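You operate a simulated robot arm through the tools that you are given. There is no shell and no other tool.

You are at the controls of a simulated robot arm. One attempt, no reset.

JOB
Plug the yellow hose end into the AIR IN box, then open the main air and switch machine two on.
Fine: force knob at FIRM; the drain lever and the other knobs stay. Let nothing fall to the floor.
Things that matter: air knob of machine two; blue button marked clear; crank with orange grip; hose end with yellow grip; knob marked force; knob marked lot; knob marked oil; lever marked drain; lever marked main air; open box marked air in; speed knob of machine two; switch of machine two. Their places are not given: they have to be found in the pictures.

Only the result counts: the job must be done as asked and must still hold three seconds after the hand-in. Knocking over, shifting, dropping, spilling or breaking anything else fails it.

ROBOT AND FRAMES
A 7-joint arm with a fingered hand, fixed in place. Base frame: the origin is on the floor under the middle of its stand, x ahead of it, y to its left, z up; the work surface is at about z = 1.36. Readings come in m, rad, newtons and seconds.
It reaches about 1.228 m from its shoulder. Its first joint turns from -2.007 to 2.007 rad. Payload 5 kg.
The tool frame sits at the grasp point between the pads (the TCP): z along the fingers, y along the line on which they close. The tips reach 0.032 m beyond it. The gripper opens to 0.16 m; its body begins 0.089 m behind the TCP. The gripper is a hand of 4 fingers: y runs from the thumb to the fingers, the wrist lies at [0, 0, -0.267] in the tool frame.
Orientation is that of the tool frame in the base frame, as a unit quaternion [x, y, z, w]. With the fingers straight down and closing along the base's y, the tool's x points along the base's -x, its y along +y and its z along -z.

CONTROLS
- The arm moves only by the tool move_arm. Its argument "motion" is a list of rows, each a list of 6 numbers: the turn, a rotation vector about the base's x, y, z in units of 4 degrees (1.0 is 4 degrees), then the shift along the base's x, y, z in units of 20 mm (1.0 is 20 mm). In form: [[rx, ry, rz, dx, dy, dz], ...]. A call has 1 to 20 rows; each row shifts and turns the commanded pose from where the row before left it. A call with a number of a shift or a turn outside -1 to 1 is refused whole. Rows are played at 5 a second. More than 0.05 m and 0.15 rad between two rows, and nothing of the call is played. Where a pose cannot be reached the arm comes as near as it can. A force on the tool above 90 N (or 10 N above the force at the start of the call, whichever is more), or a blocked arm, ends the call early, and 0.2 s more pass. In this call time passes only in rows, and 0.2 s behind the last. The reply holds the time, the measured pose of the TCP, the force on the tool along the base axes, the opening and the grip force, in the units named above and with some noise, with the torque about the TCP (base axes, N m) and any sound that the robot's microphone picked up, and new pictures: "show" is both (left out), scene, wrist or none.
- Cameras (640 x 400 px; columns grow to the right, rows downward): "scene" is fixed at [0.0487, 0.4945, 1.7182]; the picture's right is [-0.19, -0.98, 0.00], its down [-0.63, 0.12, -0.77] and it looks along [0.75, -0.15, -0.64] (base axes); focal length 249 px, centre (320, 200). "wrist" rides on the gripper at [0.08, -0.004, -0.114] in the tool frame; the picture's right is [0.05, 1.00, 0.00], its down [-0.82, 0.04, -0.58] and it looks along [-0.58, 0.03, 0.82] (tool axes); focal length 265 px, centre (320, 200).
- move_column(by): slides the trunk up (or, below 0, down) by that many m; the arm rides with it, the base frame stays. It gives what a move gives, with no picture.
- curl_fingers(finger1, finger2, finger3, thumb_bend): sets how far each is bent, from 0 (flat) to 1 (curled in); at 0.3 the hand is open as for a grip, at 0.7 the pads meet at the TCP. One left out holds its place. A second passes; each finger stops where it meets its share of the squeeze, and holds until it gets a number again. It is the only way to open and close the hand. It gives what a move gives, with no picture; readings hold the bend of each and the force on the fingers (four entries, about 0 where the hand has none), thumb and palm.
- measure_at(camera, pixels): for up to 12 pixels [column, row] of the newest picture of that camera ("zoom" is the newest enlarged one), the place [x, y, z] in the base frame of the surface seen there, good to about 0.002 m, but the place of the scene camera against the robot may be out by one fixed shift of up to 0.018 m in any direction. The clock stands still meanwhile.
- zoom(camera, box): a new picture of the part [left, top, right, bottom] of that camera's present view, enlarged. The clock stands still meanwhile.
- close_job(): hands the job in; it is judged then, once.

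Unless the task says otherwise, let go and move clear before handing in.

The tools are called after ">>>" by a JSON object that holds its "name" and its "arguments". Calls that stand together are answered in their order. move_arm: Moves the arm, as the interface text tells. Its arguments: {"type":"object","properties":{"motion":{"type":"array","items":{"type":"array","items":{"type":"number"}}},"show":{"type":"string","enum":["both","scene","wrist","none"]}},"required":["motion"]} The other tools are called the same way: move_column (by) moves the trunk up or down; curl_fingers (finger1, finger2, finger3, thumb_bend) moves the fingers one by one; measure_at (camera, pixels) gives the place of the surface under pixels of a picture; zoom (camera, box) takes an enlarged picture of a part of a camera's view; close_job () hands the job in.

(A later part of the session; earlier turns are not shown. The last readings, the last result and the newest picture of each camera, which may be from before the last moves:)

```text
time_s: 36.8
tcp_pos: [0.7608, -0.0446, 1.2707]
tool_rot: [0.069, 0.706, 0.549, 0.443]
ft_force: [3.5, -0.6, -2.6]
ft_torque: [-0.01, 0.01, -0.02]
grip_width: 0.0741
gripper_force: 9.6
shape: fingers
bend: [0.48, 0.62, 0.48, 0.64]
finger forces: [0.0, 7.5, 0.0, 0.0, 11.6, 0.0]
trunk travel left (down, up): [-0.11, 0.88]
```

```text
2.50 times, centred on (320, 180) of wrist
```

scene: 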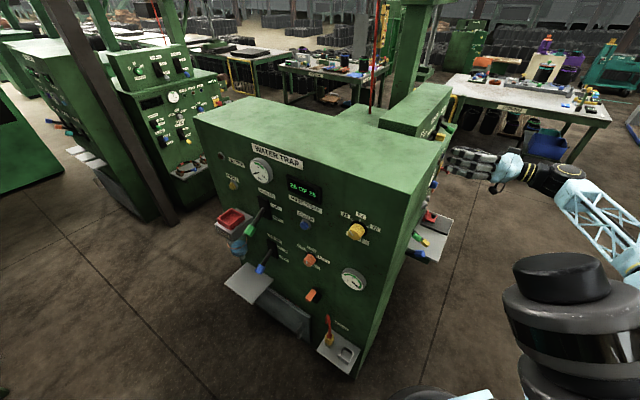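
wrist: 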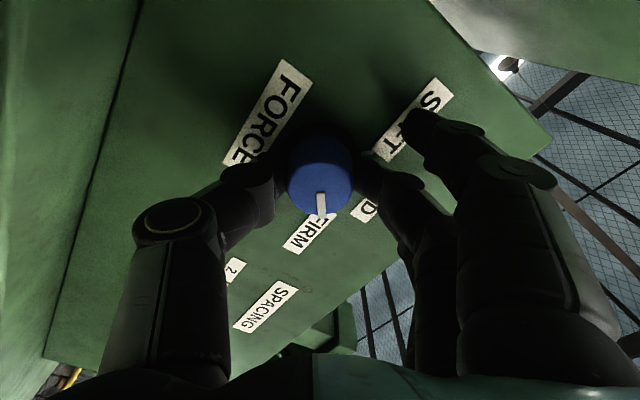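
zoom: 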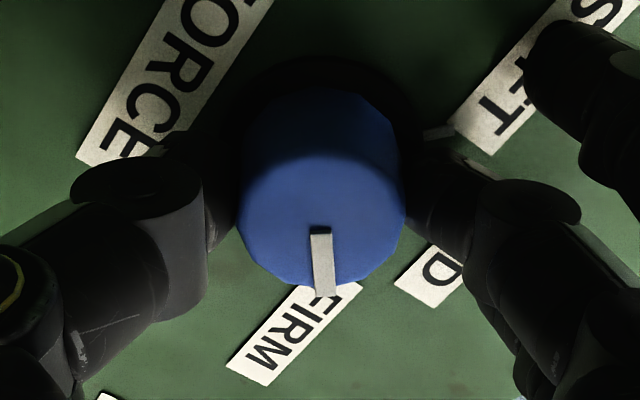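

The pointer now lines up with FIRM's tick (zoom 323,292) and torque is nearly zero. Release and back off to verify.

>>> {"name": "curl_fingers", "arguments": {"finger2": 0.5, "thumb_bend": 0.5}}

>>> {"name": "move_arm", "arguments": {"motion": [[0, 0, 0, -0.5, -0.5, 0], [0, 0, 0, -0.5, -0.5, 0], [0, 0, 0, -0.5, -0.5, 0], [0, 0, 0, -0.5, -0.5, 0], [0, 0, 0, -0.5, -0.5, 0]], "show": "wrist"}}

>>> {"name": "zoom", "arguments": {"camera": "wrist", "box": [240, 60, 400, 180]}}

```text
time_s: 37.8
tcp_pos: [0.7617, -0.0442, 1.2708]
tool_rot: [0.07, 0.706, 0.548, 0.444]
ft_force: [-0.6, -0.4, 0.2]
ft_torque: [-0.02, -0.01, -0.03]
grip_width: 0.0952
gripper_force: 0.1
shape: fingers
bend: [0.48, 0.5, 0.48, 0.5]
finger forces: [0.0, 0.0, 0.0, 0.1, 0.0, 0.0]
trunk travel left (down, up): [-0.11, 0.88]
```

```text
time_s: 39.0
tcp_pos: [0.7108, -0.0955, 1.2717]
tool_rot: [0.069, 0.706, 0.549, 0.443]
ft_force: [0.1, -0.3, -0.3]
ft_torque: [0.04, -0.02, -0.01]
grip_width: 0.0952
gripper_force: 0.0
shape: fingers
bend: [0.48, 0.5, 0.48, 0.5]
finger forces: [0.2, 0.0, 0.0, 0.0, 0.0, 0.1]
trunk travel left (down, up): [-0.11, 0.88]
```

wrist: 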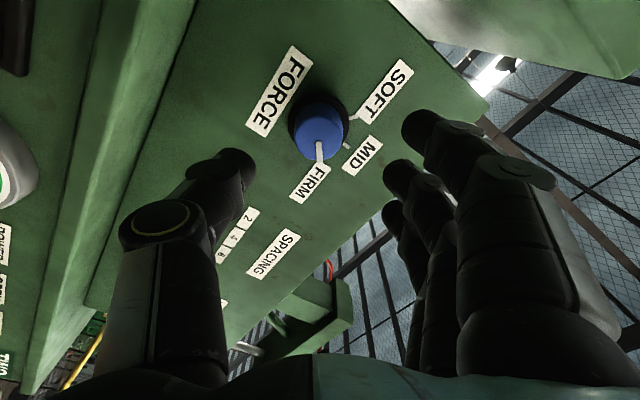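

```text
3.33 times, centred on (320, 120) of wrist
```

zoom: 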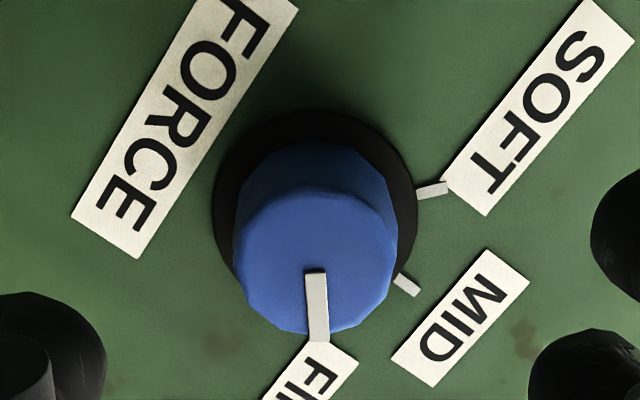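

FORCE is now at FIRM. Next the hose: raise the trunk to get over the cabinet corner, since the arm must go to the other panel's front.

>>> {"name": "move_column", "arguments": {"by": 0.45}}

>>> {"name": "move_arm", "arguments": {"motion": [[-0.707, -0.707, 0, -0.3, -0.3, 0], [-0.707, -0.707, 0, -0.3, -0.3, 0], [-0.707, -0.707, 0, -0.3, -0.3, 0], [-0.707, -0.707, 0, 0, 0, 0], [-0.707, -0.707, 0, 0, 0, 0], [-0.707, -0.707, 0, 0, 0, 0], [-0.707, -0.707, 0, 0, 0, 0], [-0.707, -0.707, 0, 0, 0, 0], [-0.707, -0.707, 0, 0, 0, 0], [-0.707, -0.707, 0, 0, 0, 0], [-0.707, -0.707, 0, 0, 0, 0]]}}

```text
refused: 0.45 is not a number from -0.4 to 0.4
```

```text
time_s: 41.4
tcp_pos: [0.6923, -0.1134, 1.2704]
tool_rot: [-0.2, 0.682, 0.34, 0.616]
ft_force: [0.0, -0.9, 0.7]
ft_torque: [0.0, -0.01, 0.0]
grip_width: 0.0951
gripper_force: 0.0
shape: fingers
bend: [0.48, 0.5, 0.48, 0.5]
finger forces: [0.0, 0.0, 0.0, 0.1, 0.0, 0.0]
trunk travel left (down, up): [-0.11, 0.88]
```

scene: 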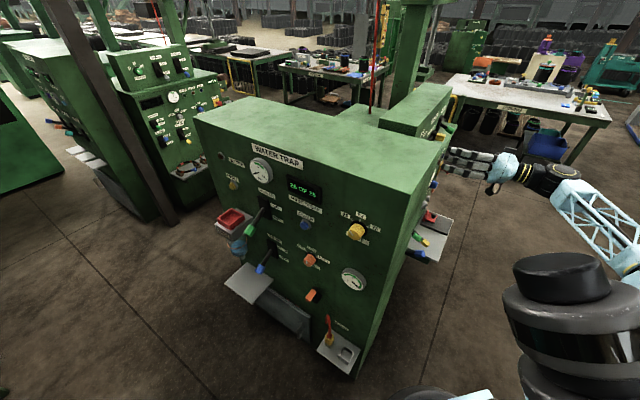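
wrist: 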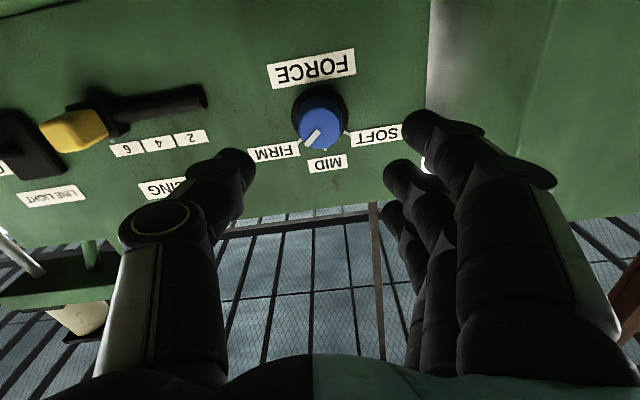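

The pointer is confirmed on FIRM (305,140). The column move was too large a number; raise it by 0.4 now.

>>> {"name": "move_column", "arguments": {"by": 0.4}}

>>> {"name": "move_arm", "arguments": {"motion": [[-0.707, 0.707, 0, 0, 0, 0], [-0.707, 0.707, 0, 0, 0, 0], [-0.707, 0.707, 0, 0, 0, 0], [-0.707, 0.707, 0, 0, 0, 0], [-0.707, 0.707, 0, 0, 0, 0], [-0.707, 0.707, 0, 0, 0, 0], [-0.707, 0.707, 0, 0, 0, 0], [-0.707, 0.707, 0, 0, 0, 0], [-0.707, 0.707, 0, 0, 0, 0], [-0.707, 0.707, 0, 0, 0, 0], [-0.707, 0.707, 0, 0, 0, 0], [-0.707, 0.707, 0, 0, 0, 0]]}}

```text
time_s: 45.3
tcp_pos: [0.692, -0.113, 1.6693]
tool_rot: [-0.199, 0.682, 0.341, 0.616]
ft_force: [-0.2, 0.0, 0.5]
ft_torque: [0.02, 0.0, 0.02]
grip_width: 0.0954
gripper_force: 0.1
shape: fingers
bend: [0.48, 0.5, 0.48, 0.5]
finger forces: [0.1, 0.1, 0.0, 0.0, 0.0, 0.0]
trunk travel left (down, up): [-0.51, 0.48]
```

```text
time_s: 47.9
tcp_pos: [0.6752, -0.1078, 1.6591]
tool_rot: [-0.26, 0.898, 0.171, 0.311]
ft_force: [-0.2, 0.0, 0.4]
ft_torque: [0.0, 0.02, 0.01]
grip_width: 0.0952
gripper_force: 0.1
shape: fingers
bend: [0.48, 0.5, 0.48, 0.5]
finger forces: [0.1, 0.1, 0.1, 0.0, 0.0, 0.0]
out of reach, approached as far as the arm can: row 11, 12
trunk travel left (down, up): [-0.51, 0.48]
```

scene: 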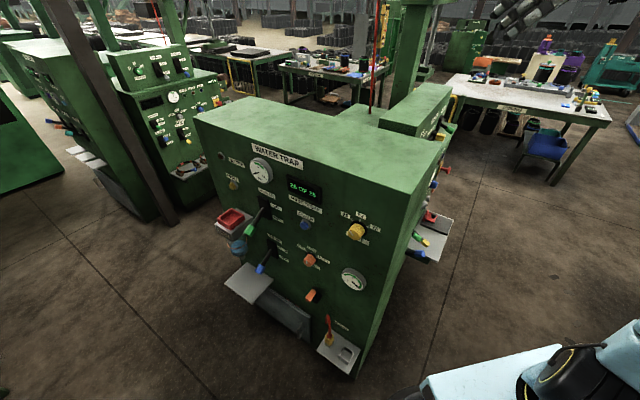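
wrist: 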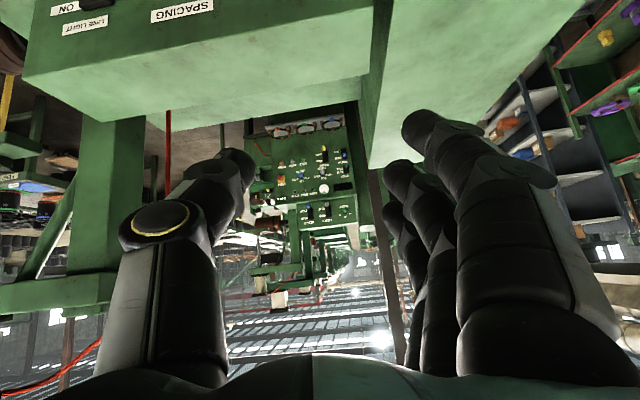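

Pitching further needs the wrist nearer shoulder height. Raise the trunk by 0.25 and lower the arm relative to it while finishing the pitch-down.

>>> {"name": "move_column", "arguments": {"by": 0.25}}

>>> {"name": "move_arm", "arguments": {"motion": [[0, 0, 0, 0, 0.2, -0.9], [0, 0, 0, 0, 0.2, -0.9], [0, 0, 0, 0, 0.2, -0.9], [0, 0, 0, 0, 0.2, -0.9], [-0.5, 0.5, 0, -0.1, 0.5, -0.9], [-0.5, 0.5, 0, -0.1, 0.5, -0.9], [-0.5, 0.5, 0, -0.1, 0.5, -0.9], [-0.5, 0.5, 0, -0.1, 0.5, -0.9], [-0.5, 0.5, 0, -0.1, 0.5, -0.9], [-0.5, 0.5, 0, -0.1, 0.5, -0.9], [-0.5, 0.5, 0, -0.1, 0.5, -0.9], [-0.5, 0.5, 0, -0.1, 0.5, -0.9], [-0.5, 0.5, 0, -0.1, 0.5, -0.9], [-0.5, 0.5, 0, -0.1, 0.5, -0.9], [-0.5, 0.5, 0, -0.1, 0.5, -0.9], [-0.5, 0.5, 0, -0.1, 0.5, -0.9], [-0.5, 0.5, 0, -0.1, 0.5, -0.9], [-0.5, 0.5, 0, -0.1, 0.5, -0.9], [-0.3, 0.3, 0, 0, 0.5, 0]]}}

```text
time_s: 50.5
tcp_pos: [0.6764, -0.1086, 1.9091]
tool_rot: [-0.26, 0.898, 0.17, 0.311]
ft_force: [0.1, -1.1, 0.0]
ft_torque: [0.01, 0.01, 0.01]
grip_width: 0.0954
gripper_force: 0.1
shape: fingers
bend: [0.48, 0.5, 0.48, 0.5]
finger forces: [0.1, 0.0, 0.0, 0.0, 0.1, 0.0]
trunk travel left (down, up): [-0.76, 0.23]
```

```text
time_s: 54.5
tcp_pos: [0.5911, 0.0424, 1.5868]
tool_rot: [-0.279, 0.96, 0.001, 0.004]
ft_force: [-0.2, -0.1, 0.4]
ft_torque: [0.01, -0.01, 0.0]
grip_width: 0.0953
gripper_force: 0.1
shape: fingers
bend: [0.48, 0.5, 0.48, 0.5]
finger forces: [0.1, 0.0, 0.1, 0.1, 0.0, 0.0]
out of reach, approached as far as the arm can: row 15, 16, 17, 18, 19
trunk travel left (down, up): [-0.76, 0.23]
```

scene: 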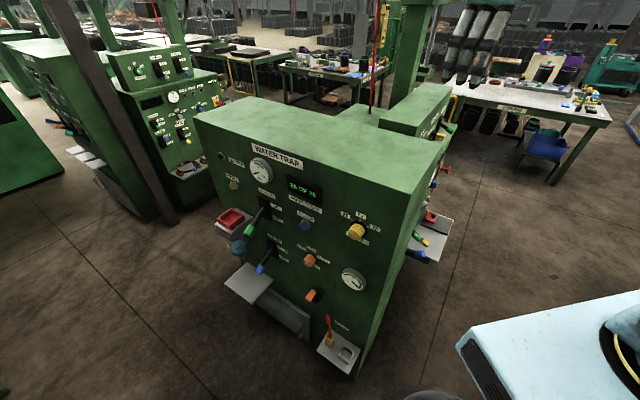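
wrist: 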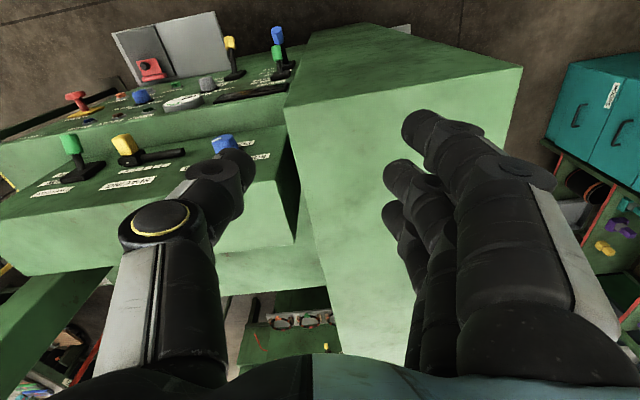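

The hand is now pointing down above the cabinet. Swing it over to the left panel's front, yawing so the camera side faces away from that panel.

>>> {"name": "move_arm", "arguments": {"motion": [[0, 0, -1, -0.2, 1, 0], [0, 0, -1, -0.2, 1, 0], [0, 0, -1, -0.2, 1, 0], [0, 0, -1, -0.2, 1, 0], [0, 0, -1, -0.2, 1, 0], [0, 0, -1, -0.2, 1, 0], [0, 0, -1, -0.2, 1, 0], [0, 0, -1, -0.2, 1, 0], [0, 0, -1, -0.2, 1, 0], [0, 0, -1, -0.2, 1, 0], [0, 0, -1, -0.2, 1, 0], [0, 0, -1, -0.2, 1, 0], [0, 0, -1, -0.2, 1, 0], [0, 0, -1, -0.2, 1, 0], [0, 0, -1, -0.2, 1, 0], [0, 0, -1, -0.2, 1, 0], [0, 0, -1, -0.2, 1, 0], [0, 0, -1, -0.2, 1, 0], [0, 0, -1, -0.2, 1, 0], [0, 0, -0.4, -0.2, 1, 0]]}}

```text
time_s: 58.6
tcp_pos: [0.5013, 0.4335, 1.5982]
tool_rot: [0.385, 0.923, -0.003, 0.002]
ft_force: [0.6, 0.4, 0.1]
ft_torque: [-0.01, -0.01, 0.01]
grip_width: 0.0952
gripper_force: 0.1
shape: fingers
bend: [0.48, 0.5, 0.48, 0.5]
finger forces: [0.0, 0.0, 0.0, 0.1, 0.1, 0.0]
out of reach, approached as far as the arm can: row 1, 2, 4
trunk travel left (down, up): [-0.76, 0.23]
```

scene: 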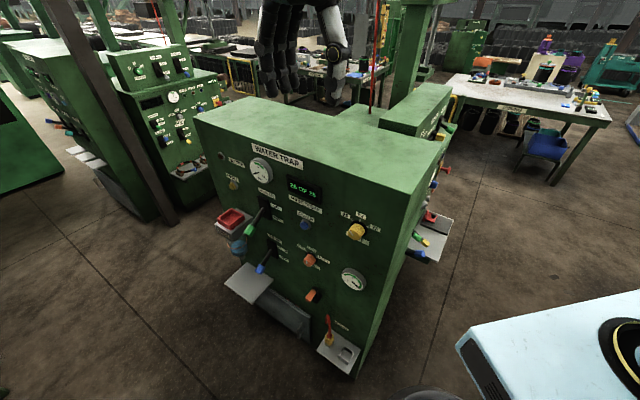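
wrist: 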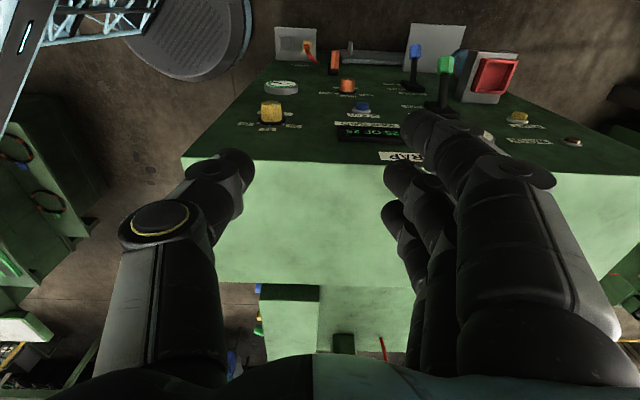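

A good view of the WATER TRAP panel upside-down: hose end (308,48), AIR IN box. I'll measure arm parts and main items with the wrist camera here.

>>> {"name": "measure_at", "arguments": {"camera": "wrist", "pixels": [[190, 40], [80, 20], [20, 60], [270, 112], [362, 108], [347, 86], [335, 62], [446, 65], [416, 50], [308, 48], [285, 30], [300, 35]]}}

>>> {"name": "zoom", "arguments": {"camera": "wrist", "box": [260, 10, 460, 120]}}

>>> {"name": "zoom", "arguments": {"camera": "wrist", "box": [265, 15, 345, 75]}}

```text
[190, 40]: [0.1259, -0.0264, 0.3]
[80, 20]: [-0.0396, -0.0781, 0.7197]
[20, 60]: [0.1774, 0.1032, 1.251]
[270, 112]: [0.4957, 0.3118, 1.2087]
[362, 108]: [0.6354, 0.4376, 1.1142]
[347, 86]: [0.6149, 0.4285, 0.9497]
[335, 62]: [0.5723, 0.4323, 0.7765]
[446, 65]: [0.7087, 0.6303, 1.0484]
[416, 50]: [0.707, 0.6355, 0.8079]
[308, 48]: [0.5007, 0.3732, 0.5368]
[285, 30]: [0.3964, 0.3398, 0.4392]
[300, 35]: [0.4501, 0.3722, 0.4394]
```

```text
3.20 times, centred on (360, 65) of wrist
```

zoom: 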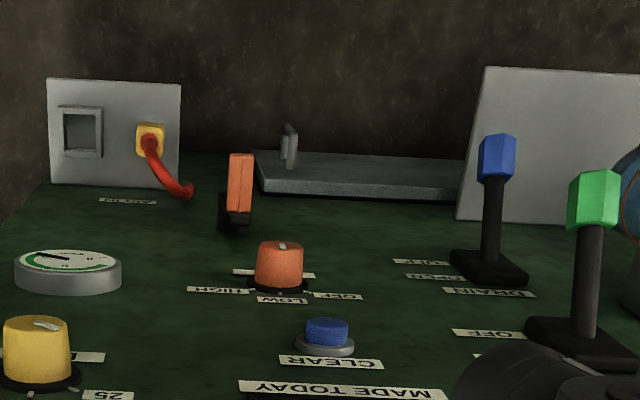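

```text
6.67 times, centred on (305, 45) of wrist
```

zoom: 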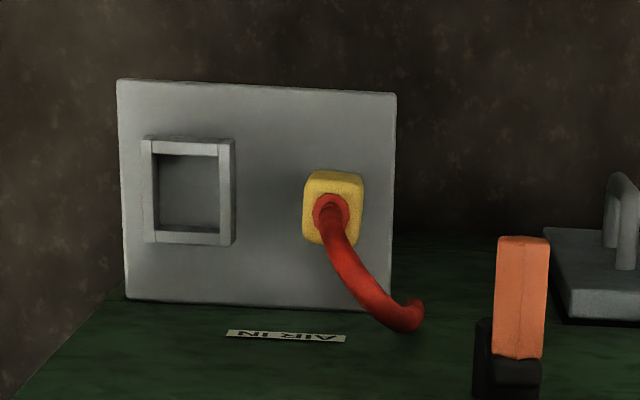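

Positions are consistent; AIR IN box is near (285,30) and the plug at (308,48), with the hose curving toward the panel and left. Move out in front of the panel, then lower the trunk.

>>> {"name": "move_arm", "arguments": {"motion": [[0, 0, 0, -0.9, 0.9, 0], [0, 0, 0, -0.9, 0.9, 0], [0, 0, 0, -0.9, 0.9, 0], [0, 0, 0, -0.9, 0.9, 0], [0, 0, 0, -0.9, 0.9, 0], [0, 0, 0, -0.9, 0.9, 0], [0, 0, 0, -0.5, 0.5, 0]]}}

```text
time_s: 60.2
tcp_pos: [0.3814, 0.5521, 1.5986]
tool_rot: [0.384, 0.923, -0.002, 0.003]
ft_force: [0.4, 0.4, -0.6]
ft_torque: [-0.01, 0.02, -0.03]
grip_width: 0.0953
gripper_force: 0.0
shape: fingers
bend: [0.48, 0.5, 0.48, 0.5]
finger forces: [0.1, 0.1, 0.0, 0.0, 0.0, 0.1]
trunk travel left (down, up): [-0.76, 0.23]
```

scene: 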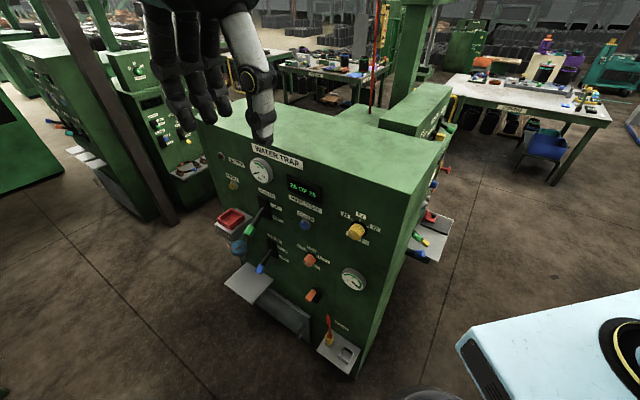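
wrist: 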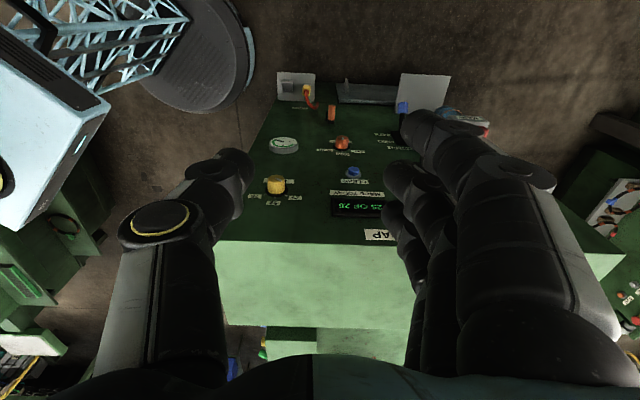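

The hand is 0.27 m in front of the panel. Lower the trunk by 0.4 and look.

>>> {"name": "move_column", "arguments": {"by": -0.4}}

>>> {"name": "move_arm", "arguments": {"motion": [[0, 0, 0, 0, 0, 0]]}}

```text
time_s: 64.1
tcp_pos: [0.3831, 0.5501, 1.198]
tool_rot: [0.384, 0.923, -0.002, 0.002]
ft_force: [0.0, -0.6, -0.1]
ft_torque: [-0.02, 0.0, 0.01]
grip_width: 0.0952
gripper_force: 0.0
shape: fingers
bend: [0.48, 0.5, 0.48, 0.5]
finger forces: [0.0, 0.0, 0.0, 0.1, 0.1, 0.1]
trunk travel left (down, up): [-0.36, 0.63]
```

```text
time_s: 64.5
tcp_pos: [0.3815, 0.5516, 1.1966]
tool_rot: [0.385, 0.923, -0.001, 0.002]
ft_force: [-0.8, -0.5, -0.3]
ft_torque: [-0.01, 0.0, -0.02]
grip_width: 0.0954
gripper_force: 0.0
shape: fingers
bend: [0.48, 0.5, 0.48, 0.5]
finger forces: [0.0, 0.0, 0.0, 0.0, 0.0, 0.0]
trunk travel left (down, up): [-0.36, 0.63]
```

scene: 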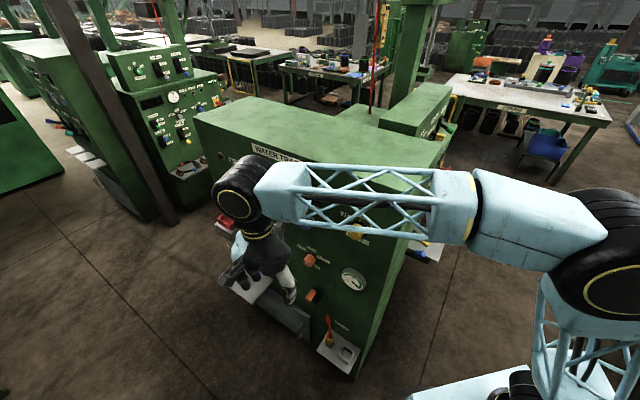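
wrist: 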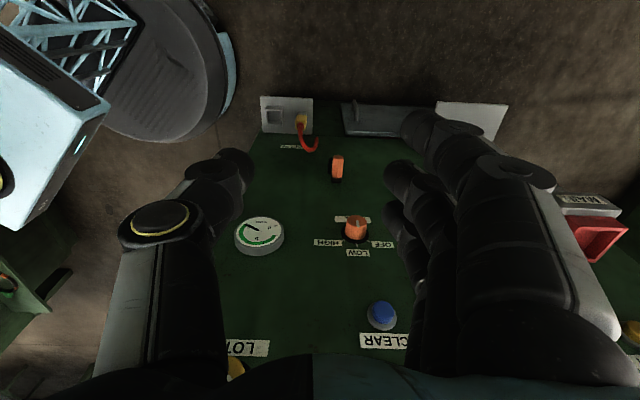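

The arm's forearm passes clear in front of the panel. Now measure the hose end (303,122) and AIR IN box (275,115) from here.

>>> {"name": "zoom", "arguments": {"camera": "wrist", "box": [250, 88, 330, 158]}}

>>> {"name": "measure_at", "arguments": {"camera": "wrist", "pixels": [[302, 118], [302, 113], [297, 119], [274, 115], [267, 107], [283, 107], [266, 123], [284, 123], [262, 98], [312, 100], [290, 130], [310, 145]]}}

```text
5.71 times, centred on (290, 123) of wrist
```

zoom: 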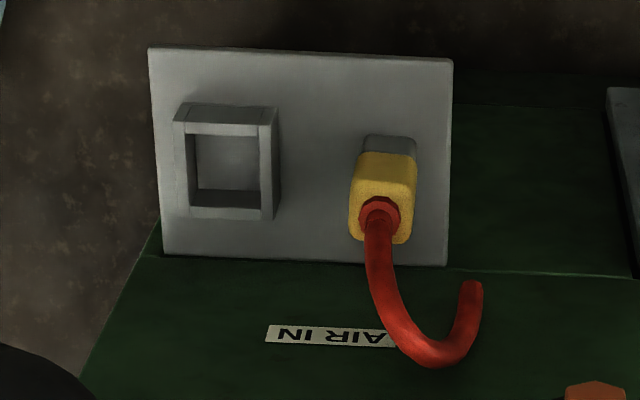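

```text
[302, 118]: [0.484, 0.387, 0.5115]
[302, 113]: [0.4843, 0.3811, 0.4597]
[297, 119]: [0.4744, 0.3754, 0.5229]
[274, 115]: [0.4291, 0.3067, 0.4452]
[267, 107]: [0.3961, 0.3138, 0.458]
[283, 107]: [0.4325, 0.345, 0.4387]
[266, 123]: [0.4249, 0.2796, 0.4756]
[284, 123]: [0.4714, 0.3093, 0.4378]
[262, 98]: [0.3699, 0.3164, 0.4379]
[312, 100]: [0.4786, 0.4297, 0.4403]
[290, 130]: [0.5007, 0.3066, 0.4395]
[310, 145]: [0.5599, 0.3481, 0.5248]
```

Shelf is z≈0.439, box rim ≈0.476, plug near (0.48,0.38). Check neighbours (left shelf, drawer) before lowering further.

>>> {"name": "measure_at", "arguments": {"camera": "wrist", "pixels": [[440, 103], [505, 108], [490, 130], [345, 102], [350, 115], [400, 115], [335, 165], [356, 228], [265, 235], [382, 314], [600, 205], [560, 200]]}}

```text
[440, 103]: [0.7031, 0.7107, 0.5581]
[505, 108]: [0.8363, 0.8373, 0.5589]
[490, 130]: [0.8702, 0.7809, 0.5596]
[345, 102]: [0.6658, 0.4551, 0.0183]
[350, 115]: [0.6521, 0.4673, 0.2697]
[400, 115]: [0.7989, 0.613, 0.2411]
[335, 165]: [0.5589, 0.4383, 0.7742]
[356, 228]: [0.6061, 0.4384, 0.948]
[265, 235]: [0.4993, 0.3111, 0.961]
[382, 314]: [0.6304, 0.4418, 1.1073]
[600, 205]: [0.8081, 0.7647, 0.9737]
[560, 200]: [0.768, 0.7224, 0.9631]
```

Neighbours are clear of the descent. Lower the trunk by another 0.34.

>>> {"name": "move_column", "arguments": {"by": -0.34}}

>>> {"name": "move_arm", "arguments": {"motion": [[0, 0, 0, 0, 0, 0]]}}

>>> {"name": "zoom", "arguments": {"camera": "wrist", "box": [240, 90, 360, 210]}}

```text
time_s: 67.8
tcp_pos: [0.3825, 0.5506, 0.8567]
tool_rot: [0.384, 0.923, -0.001, 0.003]
ft_force: [-0.2, -0.2, -0.2]
ft_torque: [0.0, 0.0, 0.03]
grip_width: 0.0954
gripper_force: 0.0
shape: fingers
bend: [0.48, 0.5, 0.48, 0.5]
finger forces: [0.0, 0.1, 0.1, 0.0, 0.0, 0.0]
trunk travel left (down, up): [-0.02, 0.97]
```

```text
time_s: 68.2
tcp_pos: [0.3813, 0.5507, 0.8576]
tool_rot: [0.384, 0.923, -0.001, 0.003]
ft_force: [-0.4, 0.3, -0.9]
ft_torque: [0.01, -0.01, -0.01]
grip_width: 0.0952
gripper_force: 0.1
shape: fingers
bend: [0.48, 0.5, 0.48, 0.5]
finger forces: [0.0, 0.0, 0.0, 0.0, 0.0, 0.0]
trunk travel left (down, up): [-0.02, 0.97]
```

scene: 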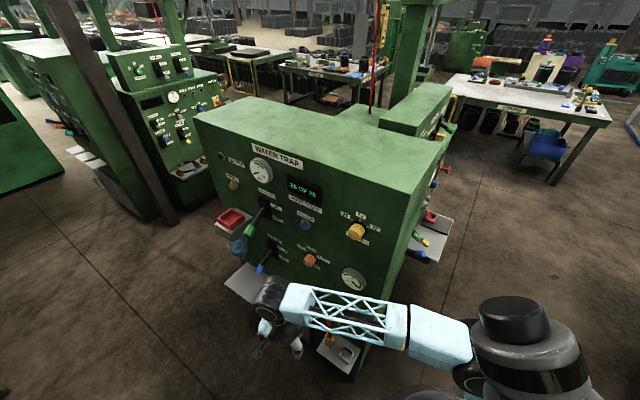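
wrist: 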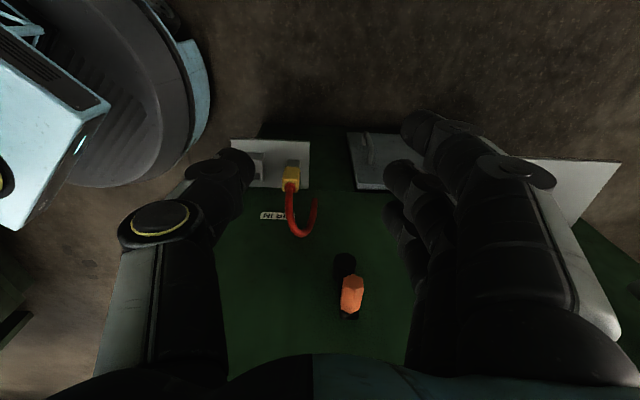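

```text
3.33 times, centred on (300, 150) of wrist
```

zoom: 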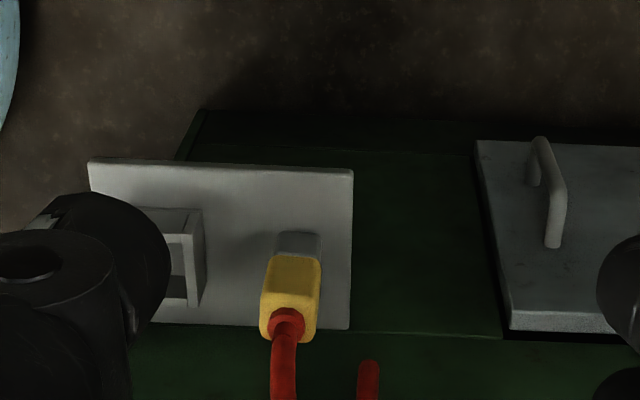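

Yellow grip appears at zoom (290,290) with a grey plug (298,243) beneath. Measure details on grip, plug and box.

>>> {"name": "measure_at", "arguments": {"camera": "zoom", "pixels": [[268, 262], [317, 262], [266, 310], [312, 310], [290, 285], [264, 335], [308, 338], [278, 240], [318, 240], [298, 252], [90, 165], [350, 175]]}}

>>> {"name": "measure_at", "arguments": {"camera": "zoom", "pixels": [[200, 212], [200, 235], [195, 300], [172, 230], [180, 280], [288, 310], [280, 380], [368, 375], [347, 328], [160, 212], [205, 300], [150, 322]]}}

```text
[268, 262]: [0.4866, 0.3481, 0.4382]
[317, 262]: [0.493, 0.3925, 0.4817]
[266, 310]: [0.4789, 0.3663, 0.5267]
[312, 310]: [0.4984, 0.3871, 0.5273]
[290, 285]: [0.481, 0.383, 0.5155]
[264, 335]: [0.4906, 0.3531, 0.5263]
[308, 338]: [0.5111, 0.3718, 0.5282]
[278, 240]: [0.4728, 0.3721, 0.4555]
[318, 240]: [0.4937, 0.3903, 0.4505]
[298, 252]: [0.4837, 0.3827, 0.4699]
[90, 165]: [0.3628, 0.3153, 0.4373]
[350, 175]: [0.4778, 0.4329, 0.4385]
```

```text
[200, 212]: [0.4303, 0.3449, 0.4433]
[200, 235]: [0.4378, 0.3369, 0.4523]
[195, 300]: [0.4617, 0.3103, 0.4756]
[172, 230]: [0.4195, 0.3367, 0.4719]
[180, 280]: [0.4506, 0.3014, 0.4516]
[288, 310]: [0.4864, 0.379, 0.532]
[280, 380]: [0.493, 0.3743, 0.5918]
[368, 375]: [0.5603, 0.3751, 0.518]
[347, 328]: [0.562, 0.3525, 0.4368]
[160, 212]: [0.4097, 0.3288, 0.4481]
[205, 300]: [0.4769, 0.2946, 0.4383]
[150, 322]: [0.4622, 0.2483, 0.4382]
```

Plug centre is about (0.494,0.371), grip z 0.475–0.53; box centre roughly at along-panel s≈0.52 (x≈0.43,y≈0.307). I'll open the outer fingers and come down in front of it with a ~44° slant so the hose stays clear of the palm.

>>> {"name": "curl_fingers", "arguments": {"finger1": 0.2, "finger2": 0.46, "finger3": 0.2, "thumb_bend": 0.46}}

>>> {"name": "move_arm", "arguments": {"motion": [[0, 0, 0, 0, 0, -0.9], [0, 0, 0, 0, 0, -0.9], [0, 0, 0, 0, 0, -0.9], [-0.707, -0.707, 0, 0, 0, -0.9], [-0.707, -0.707, 0, 0, 0, -0.9], [-0.707, -0.707, 0, 0, 0, -0.9], [-0.707, -0.707, 0, 0, 0, -0.9], [-0.707, -0.707, 0, 0, 0, -0.9], [-0.707, -0.707, 0, 0, 0, -0.9], [-0.707, -0.707, 0, 0, 0, -0.9]]}}

```text
time_s: 69.2
tcp_pos: [0.3823, 0.55, 0.8577]
tool_rot: [0.385, 0.923, -0.001, 0.003]
ft_force: [0.5, 0.8, 0.6]
ft_torque: [-0.01, -0.01, -0.02]
grip_width: 0.1509
gripper_force: 0.1
shape: fingers
bend: [0.2, 0.46, 0.2, 0.46]
finger forces: [0.0, 0.0, 0.0, 0.0, 0.0, 0.1]
trunk travel left (down, up): [-0.02, 0.97]
```

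```text
time_s: 71.4
tcp_pos: [0.3822, 0.5506, 0.6785]
tool_rot: [0.373, 0.895, -0.094, 0.226]
ft_force: [-0.3, 0.3, 0.2]
ft_torque: [0.04, 0.0, -0.01]
grip_width: 0.1512
gripper_force: 0.1
shape: fingers
bend: [0.2, 0.46, 0.2, 0.46]
finger forces: [0.0, 0.0, 0.0, 0.0, 0.1, 0.1]
trunk travel left (down, up): [-0.02, 0.97]
```

scene: 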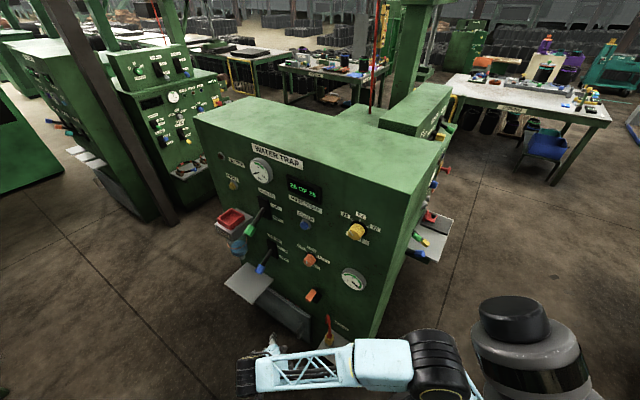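
wrist: 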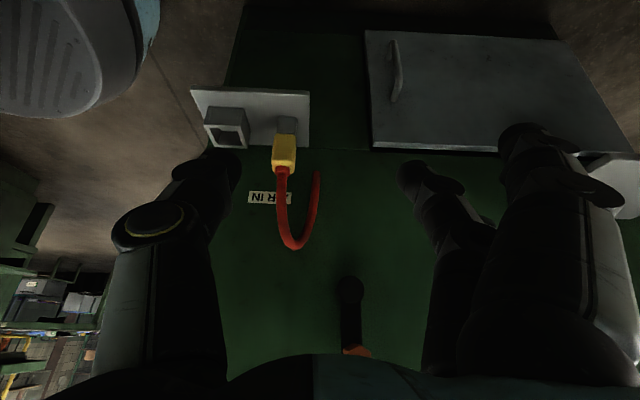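

No reach trouble. Continue the slant to ~44° and approach to n≈0 (about 9 cm in front of the plug), height 0.54.

>>> {"name": "move_arm", "arguments": {"motion": [[-0.707, -0.707, 0, 0.314, -0.737, -0.866], [-0.707, -0.707, 0, 0.314, -0.737, -0.866], [-0.707, -0.707, 0, 0.314, -0.737, -0.866], [-0.707, -0.707, 0, 0.314, -0.737, -0.866], [0, 0, 0, 0.314, -0.737, -0.866], [0, 0, 0, 0.314, -0.737, -0.866], [0, 0, 0, 0.314, -0.737, -0.866], [0, 0, 0, 0.314, -0.737, -0.866]]}}

>>> {"name": "zoom", "arguments": {"camera": "wrist", "box": [200, 60, 420, 200]}}

```text
time_s: 73.2
tcp_pos: [0.4321, 0.4333, 0.5386]
tool_rot: [0.356, 0.855, -0.144, 0.349]
ft_force: [0.5, 0.5, 0.5]
ft_torque: [-0.01, 0.01, 0.01]
grip_width: 0.1513
gripper_force: 0.1
shape: fingers
bend: [0.2, 0.46, 0.2, 0.46]
finger forces: [0.0, 0.1, 0.0, 0.1, 0.0, 0.0]
trunk travel left (down, up): [-0.02, 0.97]
```

scene: 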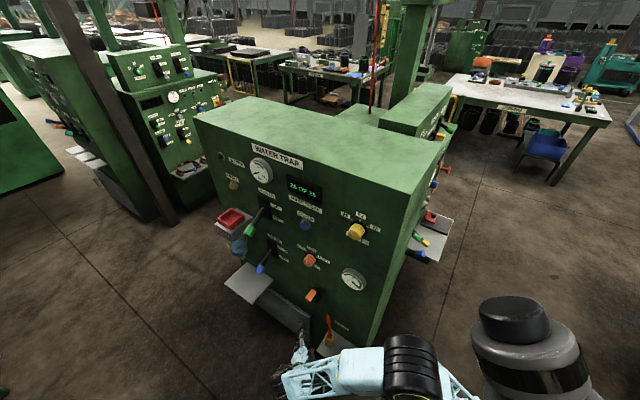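
wrist: 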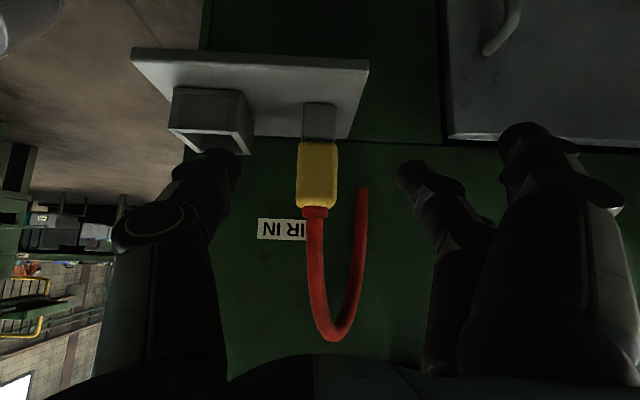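

```text
2.86 times, centred on (310, 130) of wrist
```

zoom: 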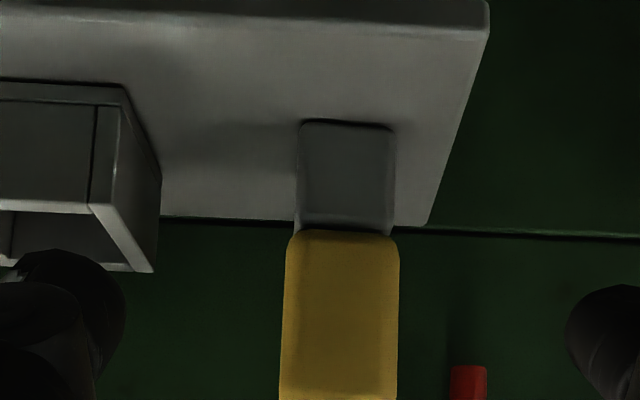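

Excellent close view: grip at (318,175), grey plug (318,122), box at (210,120). Measure the grip edges and box rim here.

>>> {"name": "measure_at", "arguments": {"camera": "wrist", "pixels": [[300, 175], [335, 175], [318, 145], [318, 175], [318, 203], [318, 107], [318, 135], [305, 120], [331, 120], [315, 240], [330, 335], [361, 192]]}}

>>> {"name": "measure_at", "arguments": {"camera": "wrist", "pixels": [[180, 130], [205, 140], [225, 130], [238, 115], [245, 140], [230, 95], [180, 92], [248, 150], [235, 138], [210, 150], [172, 125], [137, 52]]}}

>>> {"name": "zoom", "arguments": {"camera": "wrist", "box": [140, 70, 280, 170]}}

```text
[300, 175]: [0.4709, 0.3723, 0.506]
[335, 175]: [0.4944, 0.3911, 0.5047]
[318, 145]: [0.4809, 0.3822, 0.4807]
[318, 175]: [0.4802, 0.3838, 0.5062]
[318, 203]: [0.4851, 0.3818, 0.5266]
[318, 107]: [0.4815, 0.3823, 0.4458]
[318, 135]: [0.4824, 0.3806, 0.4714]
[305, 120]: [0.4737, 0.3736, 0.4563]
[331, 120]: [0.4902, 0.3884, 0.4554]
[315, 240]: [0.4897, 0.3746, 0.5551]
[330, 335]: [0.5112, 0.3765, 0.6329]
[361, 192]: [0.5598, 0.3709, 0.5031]
```

```text
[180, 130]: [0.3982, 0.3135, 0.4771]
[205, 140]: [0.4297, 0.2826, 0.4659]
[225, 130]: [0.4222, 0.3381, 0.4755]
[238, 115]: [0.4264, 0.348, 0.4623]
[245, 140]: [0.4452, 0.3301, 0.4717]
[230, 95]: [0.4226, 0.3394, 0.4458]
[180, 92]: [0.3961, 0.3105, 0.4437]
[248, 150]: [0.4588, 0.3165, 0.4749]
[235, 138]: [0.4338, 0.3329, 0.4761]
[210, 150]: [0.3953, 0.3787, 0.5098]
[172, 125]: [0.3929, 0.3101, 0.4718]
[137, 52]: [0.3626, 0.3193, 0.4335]
```

```text
4.00 times, centred on (210, 120) of wrist
```

zoom: 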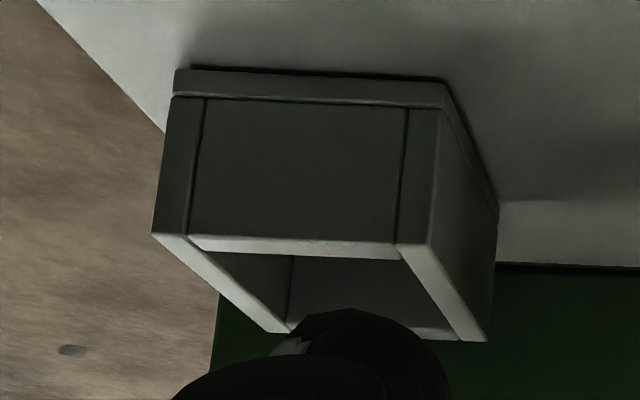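

Computed: grip centre at (s=0.611,n=-0.086), box inner centre (s=0.521,n=-0.085), clearance about ±5 mm. Advance so the pads straddle the upper half of the yellow grip.

>>> {"name": "move_arm", "arguments": {"motion": [[0, 0, 0, 0.69, -0.706, -0.22], [0, 0, 0, 0.69, -0.706, -0.22], [0, 0, 0, 0.69, -0.706, -0.22], [0, 0, 0, 0.69, -0.706, -0.22]]}}

```text
time_s: 74.2
tcp_pos: [0.4883, 0.3754, 0.5234]
tool_rot: [0.356, 0.854, -0.145, 0.35]
ft_force: [-0.9, 1.4, -1.3]
ft_torque: [-0.02, -0.03, -0.03]
grip_width: 0.1512
gripper_force: 0.1
shape: fingers
bend: [0.2, 0.46, 0.2, 0.46]
finger forces: [0.0, 0.0, 0.1, 0.0, 0.1, 0.1]
trunk travel left (down, up): [-0.02, 0.97]
```

scene: 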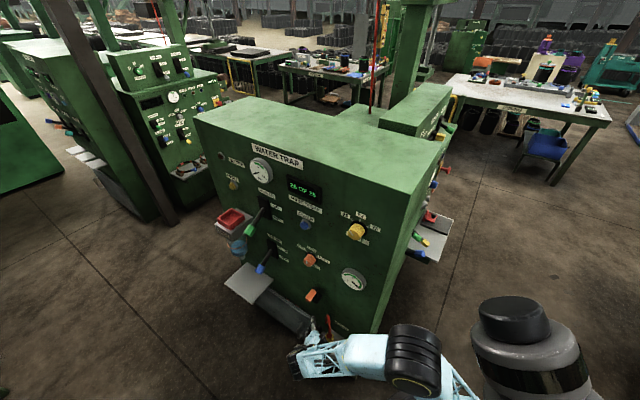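
wrist: 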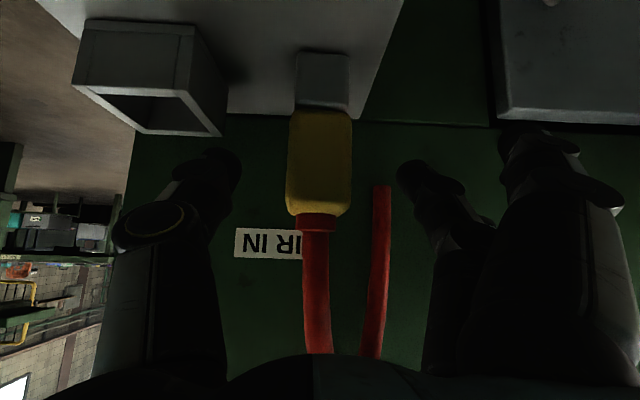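

The grip (320,165) is between thumb (235,165) and middle finger (410,175). Close those two gradually.

>>> {"name": "curl_fingers", "arguments": {"finger2": 0.58, "thumb_bend": 0.58}}

>>> {"name": "move_arm", "arguments": {"motion": [[0, 0, 0, 0, 0, 0]], "show": "wrist"}}

```text
time_s: 75.2
tcp_pos: [0.4879, 0.376, 0.5225]
tool_rot: [0.356, 0.855, -0.144, 0.349]
ft_force: [-0.2, 0.2, 0.4]
ft_torque: [-0.04, 0.01, -0.02]
grip_width: 0.1299
gripper_force: 0.0
shape: fingers
bend: [0.2, 0.57, 0.2, 0.57]
finger forces: [0.1, 0.0, 0.1, 0.0, 0.0, 0.0]
trunk travel left (down, up): [-0.02, 0.97]
```

```text
time_s: 75.6
tcp_pos: [0.4885, 0.3762, 0.5234]
tool_rot: [0.356, 0.854, -0.144, 0.35]
ft_force: [-0.2, 0.3, 0.9]
ft_torque: [-0.02, -0.03, -0.03]
grip_width: 0.1297
gripper_force: 0.1
shape: fingers
bend: [0.2, 0.57, 0.2, 0.57]
finger forces: [0.0, 0.0, 0.0, 0.0, 0.0, 0.1]
trunk travel left (down, up): [-0.02, 0.97]
```

wrist: 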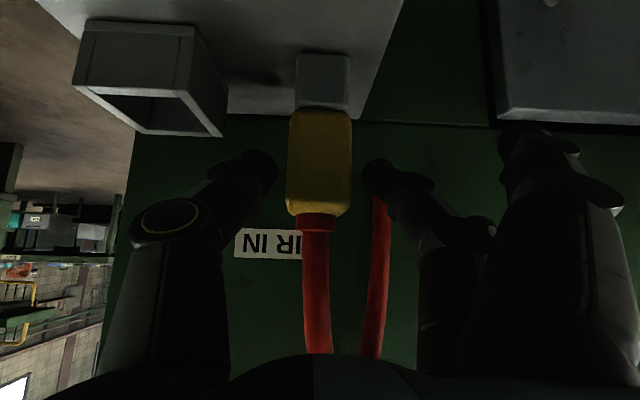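

Thumb and finger tips are symmetric beside the grip. Close further to hold it.

>>> {"name": "curl_fingers", "arguments": {"finger2": 0.72, "thumb_bend": 0.72}}

>>> {"name": "move_arm", "arguments": {"motion": [[0, 0, 0, 0, 0, 0]], "show": "wrist"}}

```text
time_s: 76.6
tcp_pos: [0.4894, 0.3759, 0.5234]
tool_rot: [0.356, 0.855, -0.144, 0.349]
ft_force: [-0.5, -0.1, 0.6]
ft_torque: [0.0, 0.01, 0.0]
grip_width: 0.113
gripper_force: 10.2
shape: fingers
bend: [0.2, 0.61, 0.2, 0.68]
finger forces: [0.0, 10.4, 0.0, 0.0, 10.5, 0.0]
trunk travel left (down, up): [-0.02, 0.97]
```

```text
time_s: 77.0
tcp_pos: [0.4891, 0.3759, 0.5226]
tool_rot: [0.357, 0.855, -0.145, 0.348]
ft_force: [-0.5, -0.4, 0.0]
ft_torque: [0.0, 0.02, 0.01]
grip_width: 0.1132
gripper_force: 10.7
shape: fingers
bend: [0.2, 0.61, 0.2, 0.68]
finger forces: [0.1, 10.4, 0.0, 0.0, 10.5, 0.0]
trunk travel left (down, up): [-0.02, 0.97]
```

wrist: 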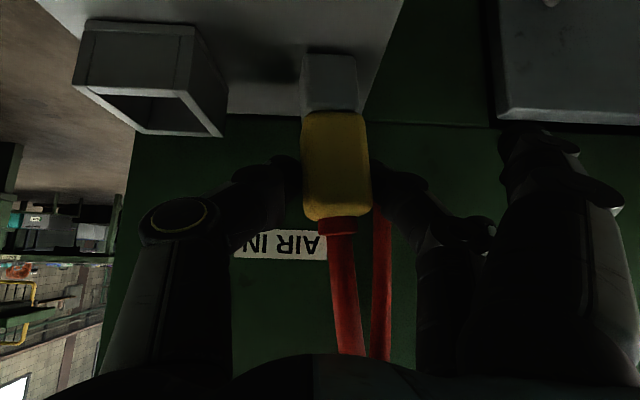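

Held with ~10.5 N each side; the grip shifted slightly toward the finger. Lift straight up 60 mm and inspect.

>>> {"name": "move_arm", "arguments": {"motion": [[0, 0, 0, 0, 0, 0.5], [0, 0, 0, 0, 0, 0.5], [0, 0, 0, 0, 0, 0.5], [0, 0, 0, 0, 0, 0.5], [0, 0, 0, 0, 0, 0.5], [0, 0, 0, 0, 0, 0.5]]}}

>>> {"name": "zoom", "arguments": {"camera": "wrist", "box": [200, 20, 440, 240]}}

```text
time_s: 78.4
tcp_pos: [0.4873, 0.3766, 0.5824]
tool_rot: [0.356, 0.855, -0.144, 0.349]
ft_force: [-1.3, 0.8, -2.3]
ft_torque: [-0.03, -0.02, -0.02]
grip_width: 0.1131
gripper_force: 10.9
shape: fingers
bend: [0.2, 0.61, 0.2, 0.68]
finger forces: [0.0, 10.4, 0.1, 0.0, 10.3, 0.0]
trunk travel left (down, up): [-0.02, 0.97]
```

scene: 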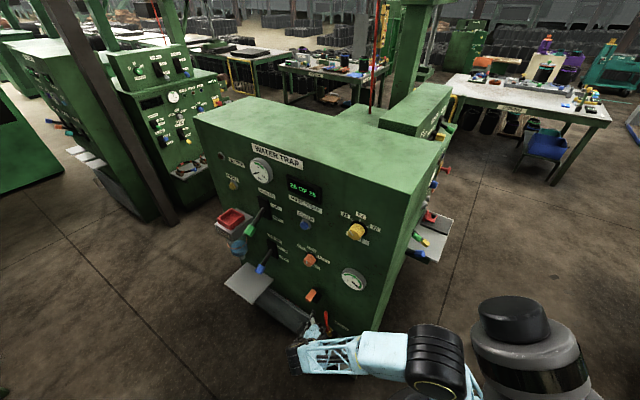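
wrist: 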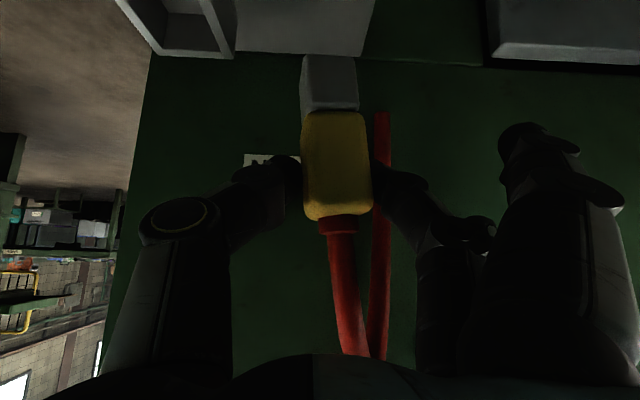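

```text
1.82 times, centred on (320, 130) of wrist
```

zoom: 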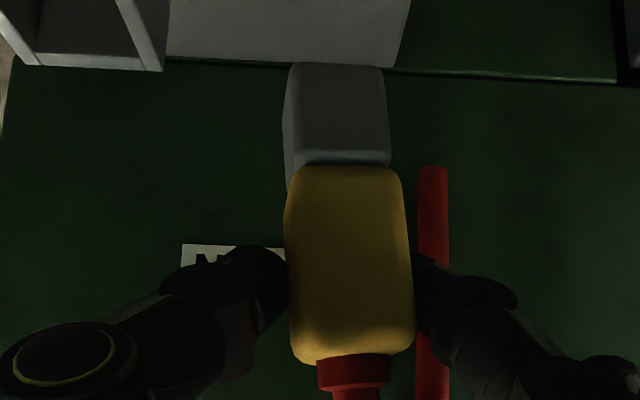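

The plug came up with the hand but seems tilted about 4° sideways. Measure points on plug and grip to quantify tilt and yaw.

>>> {"name": "measure_at", "arguments": {"camera": "wrist", "pixels": [[312, 80], [350, 80], [330, 65], [330, 100], [312, 150], [362, 150], [338, 125], [338, 195], [316, 100], [354, 100], [312, 185], [365, 185]]}}

>>> {"name": "zoom", "arguments": {"camera": "wrist", "box": [285, 40, 395, 130]}}

```text
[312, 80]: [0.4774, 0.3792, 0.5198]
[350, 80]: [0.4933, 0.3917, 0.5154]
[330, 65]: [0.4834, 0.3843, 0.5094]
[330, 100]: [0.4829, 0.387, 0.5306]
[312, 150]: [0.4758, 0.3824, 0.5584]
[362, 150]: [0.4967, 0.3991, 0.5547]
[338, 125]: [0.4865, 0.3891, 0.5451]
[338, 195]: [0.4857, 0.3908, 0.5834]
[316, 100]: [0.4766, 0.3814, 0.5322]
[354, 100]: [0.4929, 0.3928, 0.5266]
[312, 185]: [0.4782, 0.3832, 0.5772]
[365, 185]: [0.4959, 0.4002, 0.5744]
```

```text
4.44 times, centred on (340, 85) of wrist
```

zoom: 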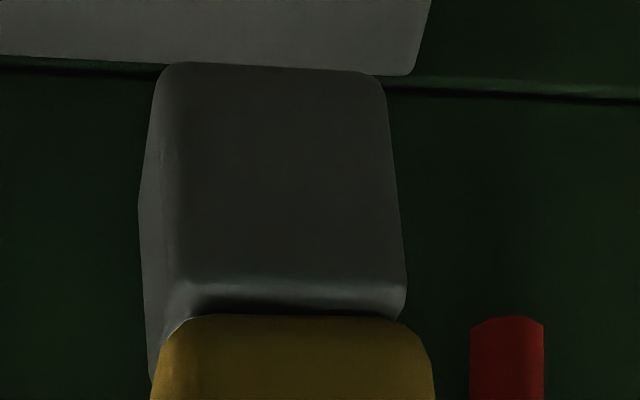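

Plug is tilted ~4° sideways and yawed ~6°, within tolerance but I'll correct both while moving 97 mm along the panel above the box.

>>> {"name": "move_arm", "arguments": {"motion": [[0.088, -0.088, 0.194, -0.426, -0.436, 0], [0.088, -0.088, 0.194, -0.426, -0.436, 0], [0.088, -0.088, 0.194, -0.426, -0.436, 0], [0.088, -0.088, 0.194, -0.426, -0.436, 0], [0.088, -0.088, 0.194, -0.426, -0.436, 0], [0.088, -0.088, 0.194, -0.426, -0.436, 0], [0.088, -0.088, 0.194, -0.426, -0.436, 0], [0.088, -0.088, 0.194, -0.426, -0.436, 0]]}}

>>> {"name": "zoom", "arguments": {"camera": "wrist", "box": [260, 0, 420, 110]}}

```text
time_s: 80.2
tcp_pos: [0.4202, 0.3066, 0.5819]
tool_rot: [0.321, 0.867, -0.095, 0.368]
ft_force: [0.1, -0.5, -1.4]
ft_torque: [0.0, -0.01, 0.01]
grip_width: 0.1129
gripper_force: 9.8
shape: fingers
bend: [0.2, 0.61, 0.2, 0.68]
finger forces: [0.2, 10.4, 0.0, 0.0, 10.3, 0.0]
trunk travel left (down, up): [-0.02, 0.97]
```

scene: 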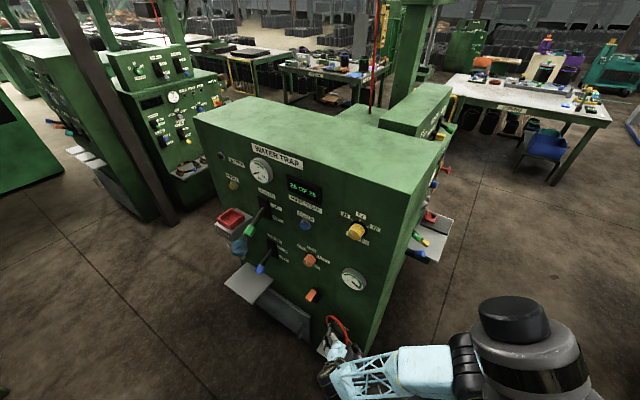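
wrist: 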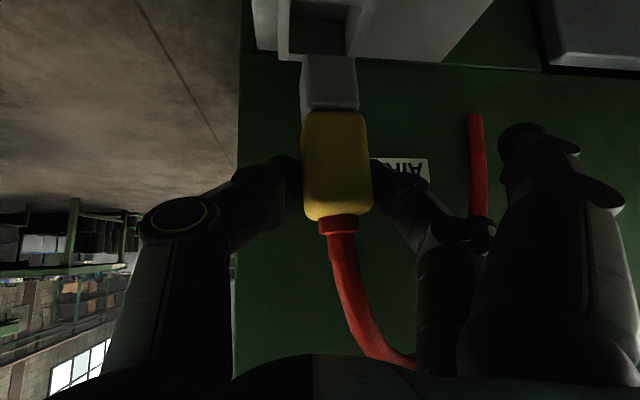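

```text
3.64 times, centred on (340, 55) of wrist
```

zoom: 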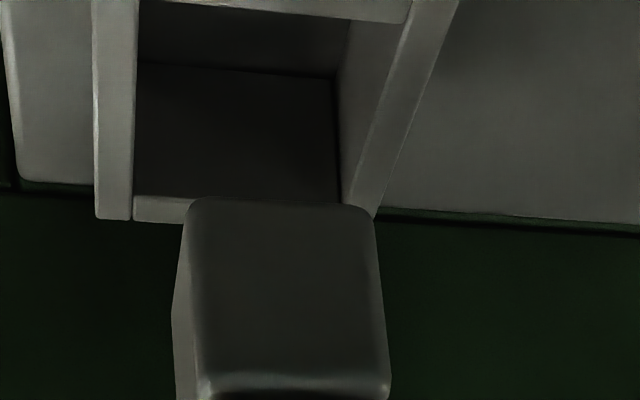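

The plug now hovers over the box. Measure plug and box rim points in the zoom to check alignment.

>>> {"name": "measure_at", "arguments": {"camera": "zoom", "pixels": [[205, 220], [360, 225], [205, 350], [375, 355], [280, 290], [115, 150], [115, 60], [360, 190], [395, 70], [300, 8], [240, 120], [155, 208]]}}

>>> {"name": "measure_at", "arguments": {"camera": "wrist", "pixels": [[312, 150], [362, 150], [312, 185], [365, 185], [338, 125], [338, 195], [345, 250], [380, 345], [475, 150], [340, 60], [420, 170], [330, 5]]}}

```text
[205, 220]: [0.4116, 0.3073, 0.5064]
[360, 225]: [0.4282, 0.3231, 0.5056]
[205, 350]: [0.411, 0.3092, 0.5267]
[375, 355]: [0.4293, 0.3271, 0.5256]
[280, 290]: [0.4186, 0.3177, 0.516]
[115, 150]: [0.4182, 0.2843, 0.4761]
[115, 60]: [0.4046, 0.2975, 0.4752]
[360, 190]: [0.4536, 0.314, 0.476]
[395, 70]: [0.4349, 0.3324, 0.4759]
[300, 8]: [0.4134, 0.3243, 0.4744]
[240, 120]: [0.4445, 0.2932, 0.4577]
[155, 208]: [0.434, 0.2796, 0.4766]
```

```text
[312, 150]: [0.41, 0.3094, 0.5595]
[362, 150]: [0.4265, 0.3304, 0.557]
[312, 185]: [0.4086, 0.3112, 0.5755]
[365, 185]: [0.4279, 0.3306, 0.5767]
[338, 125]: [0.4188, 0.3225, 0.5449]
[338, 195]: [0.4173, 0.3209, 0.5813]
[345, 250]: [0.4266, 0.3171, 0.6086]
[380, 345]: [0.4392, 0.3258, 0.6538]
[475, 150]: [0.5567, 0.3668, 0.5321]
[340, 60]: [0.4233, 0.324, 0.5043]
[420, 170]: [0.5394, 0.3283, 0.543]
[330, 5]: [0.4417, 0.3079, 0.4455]
```

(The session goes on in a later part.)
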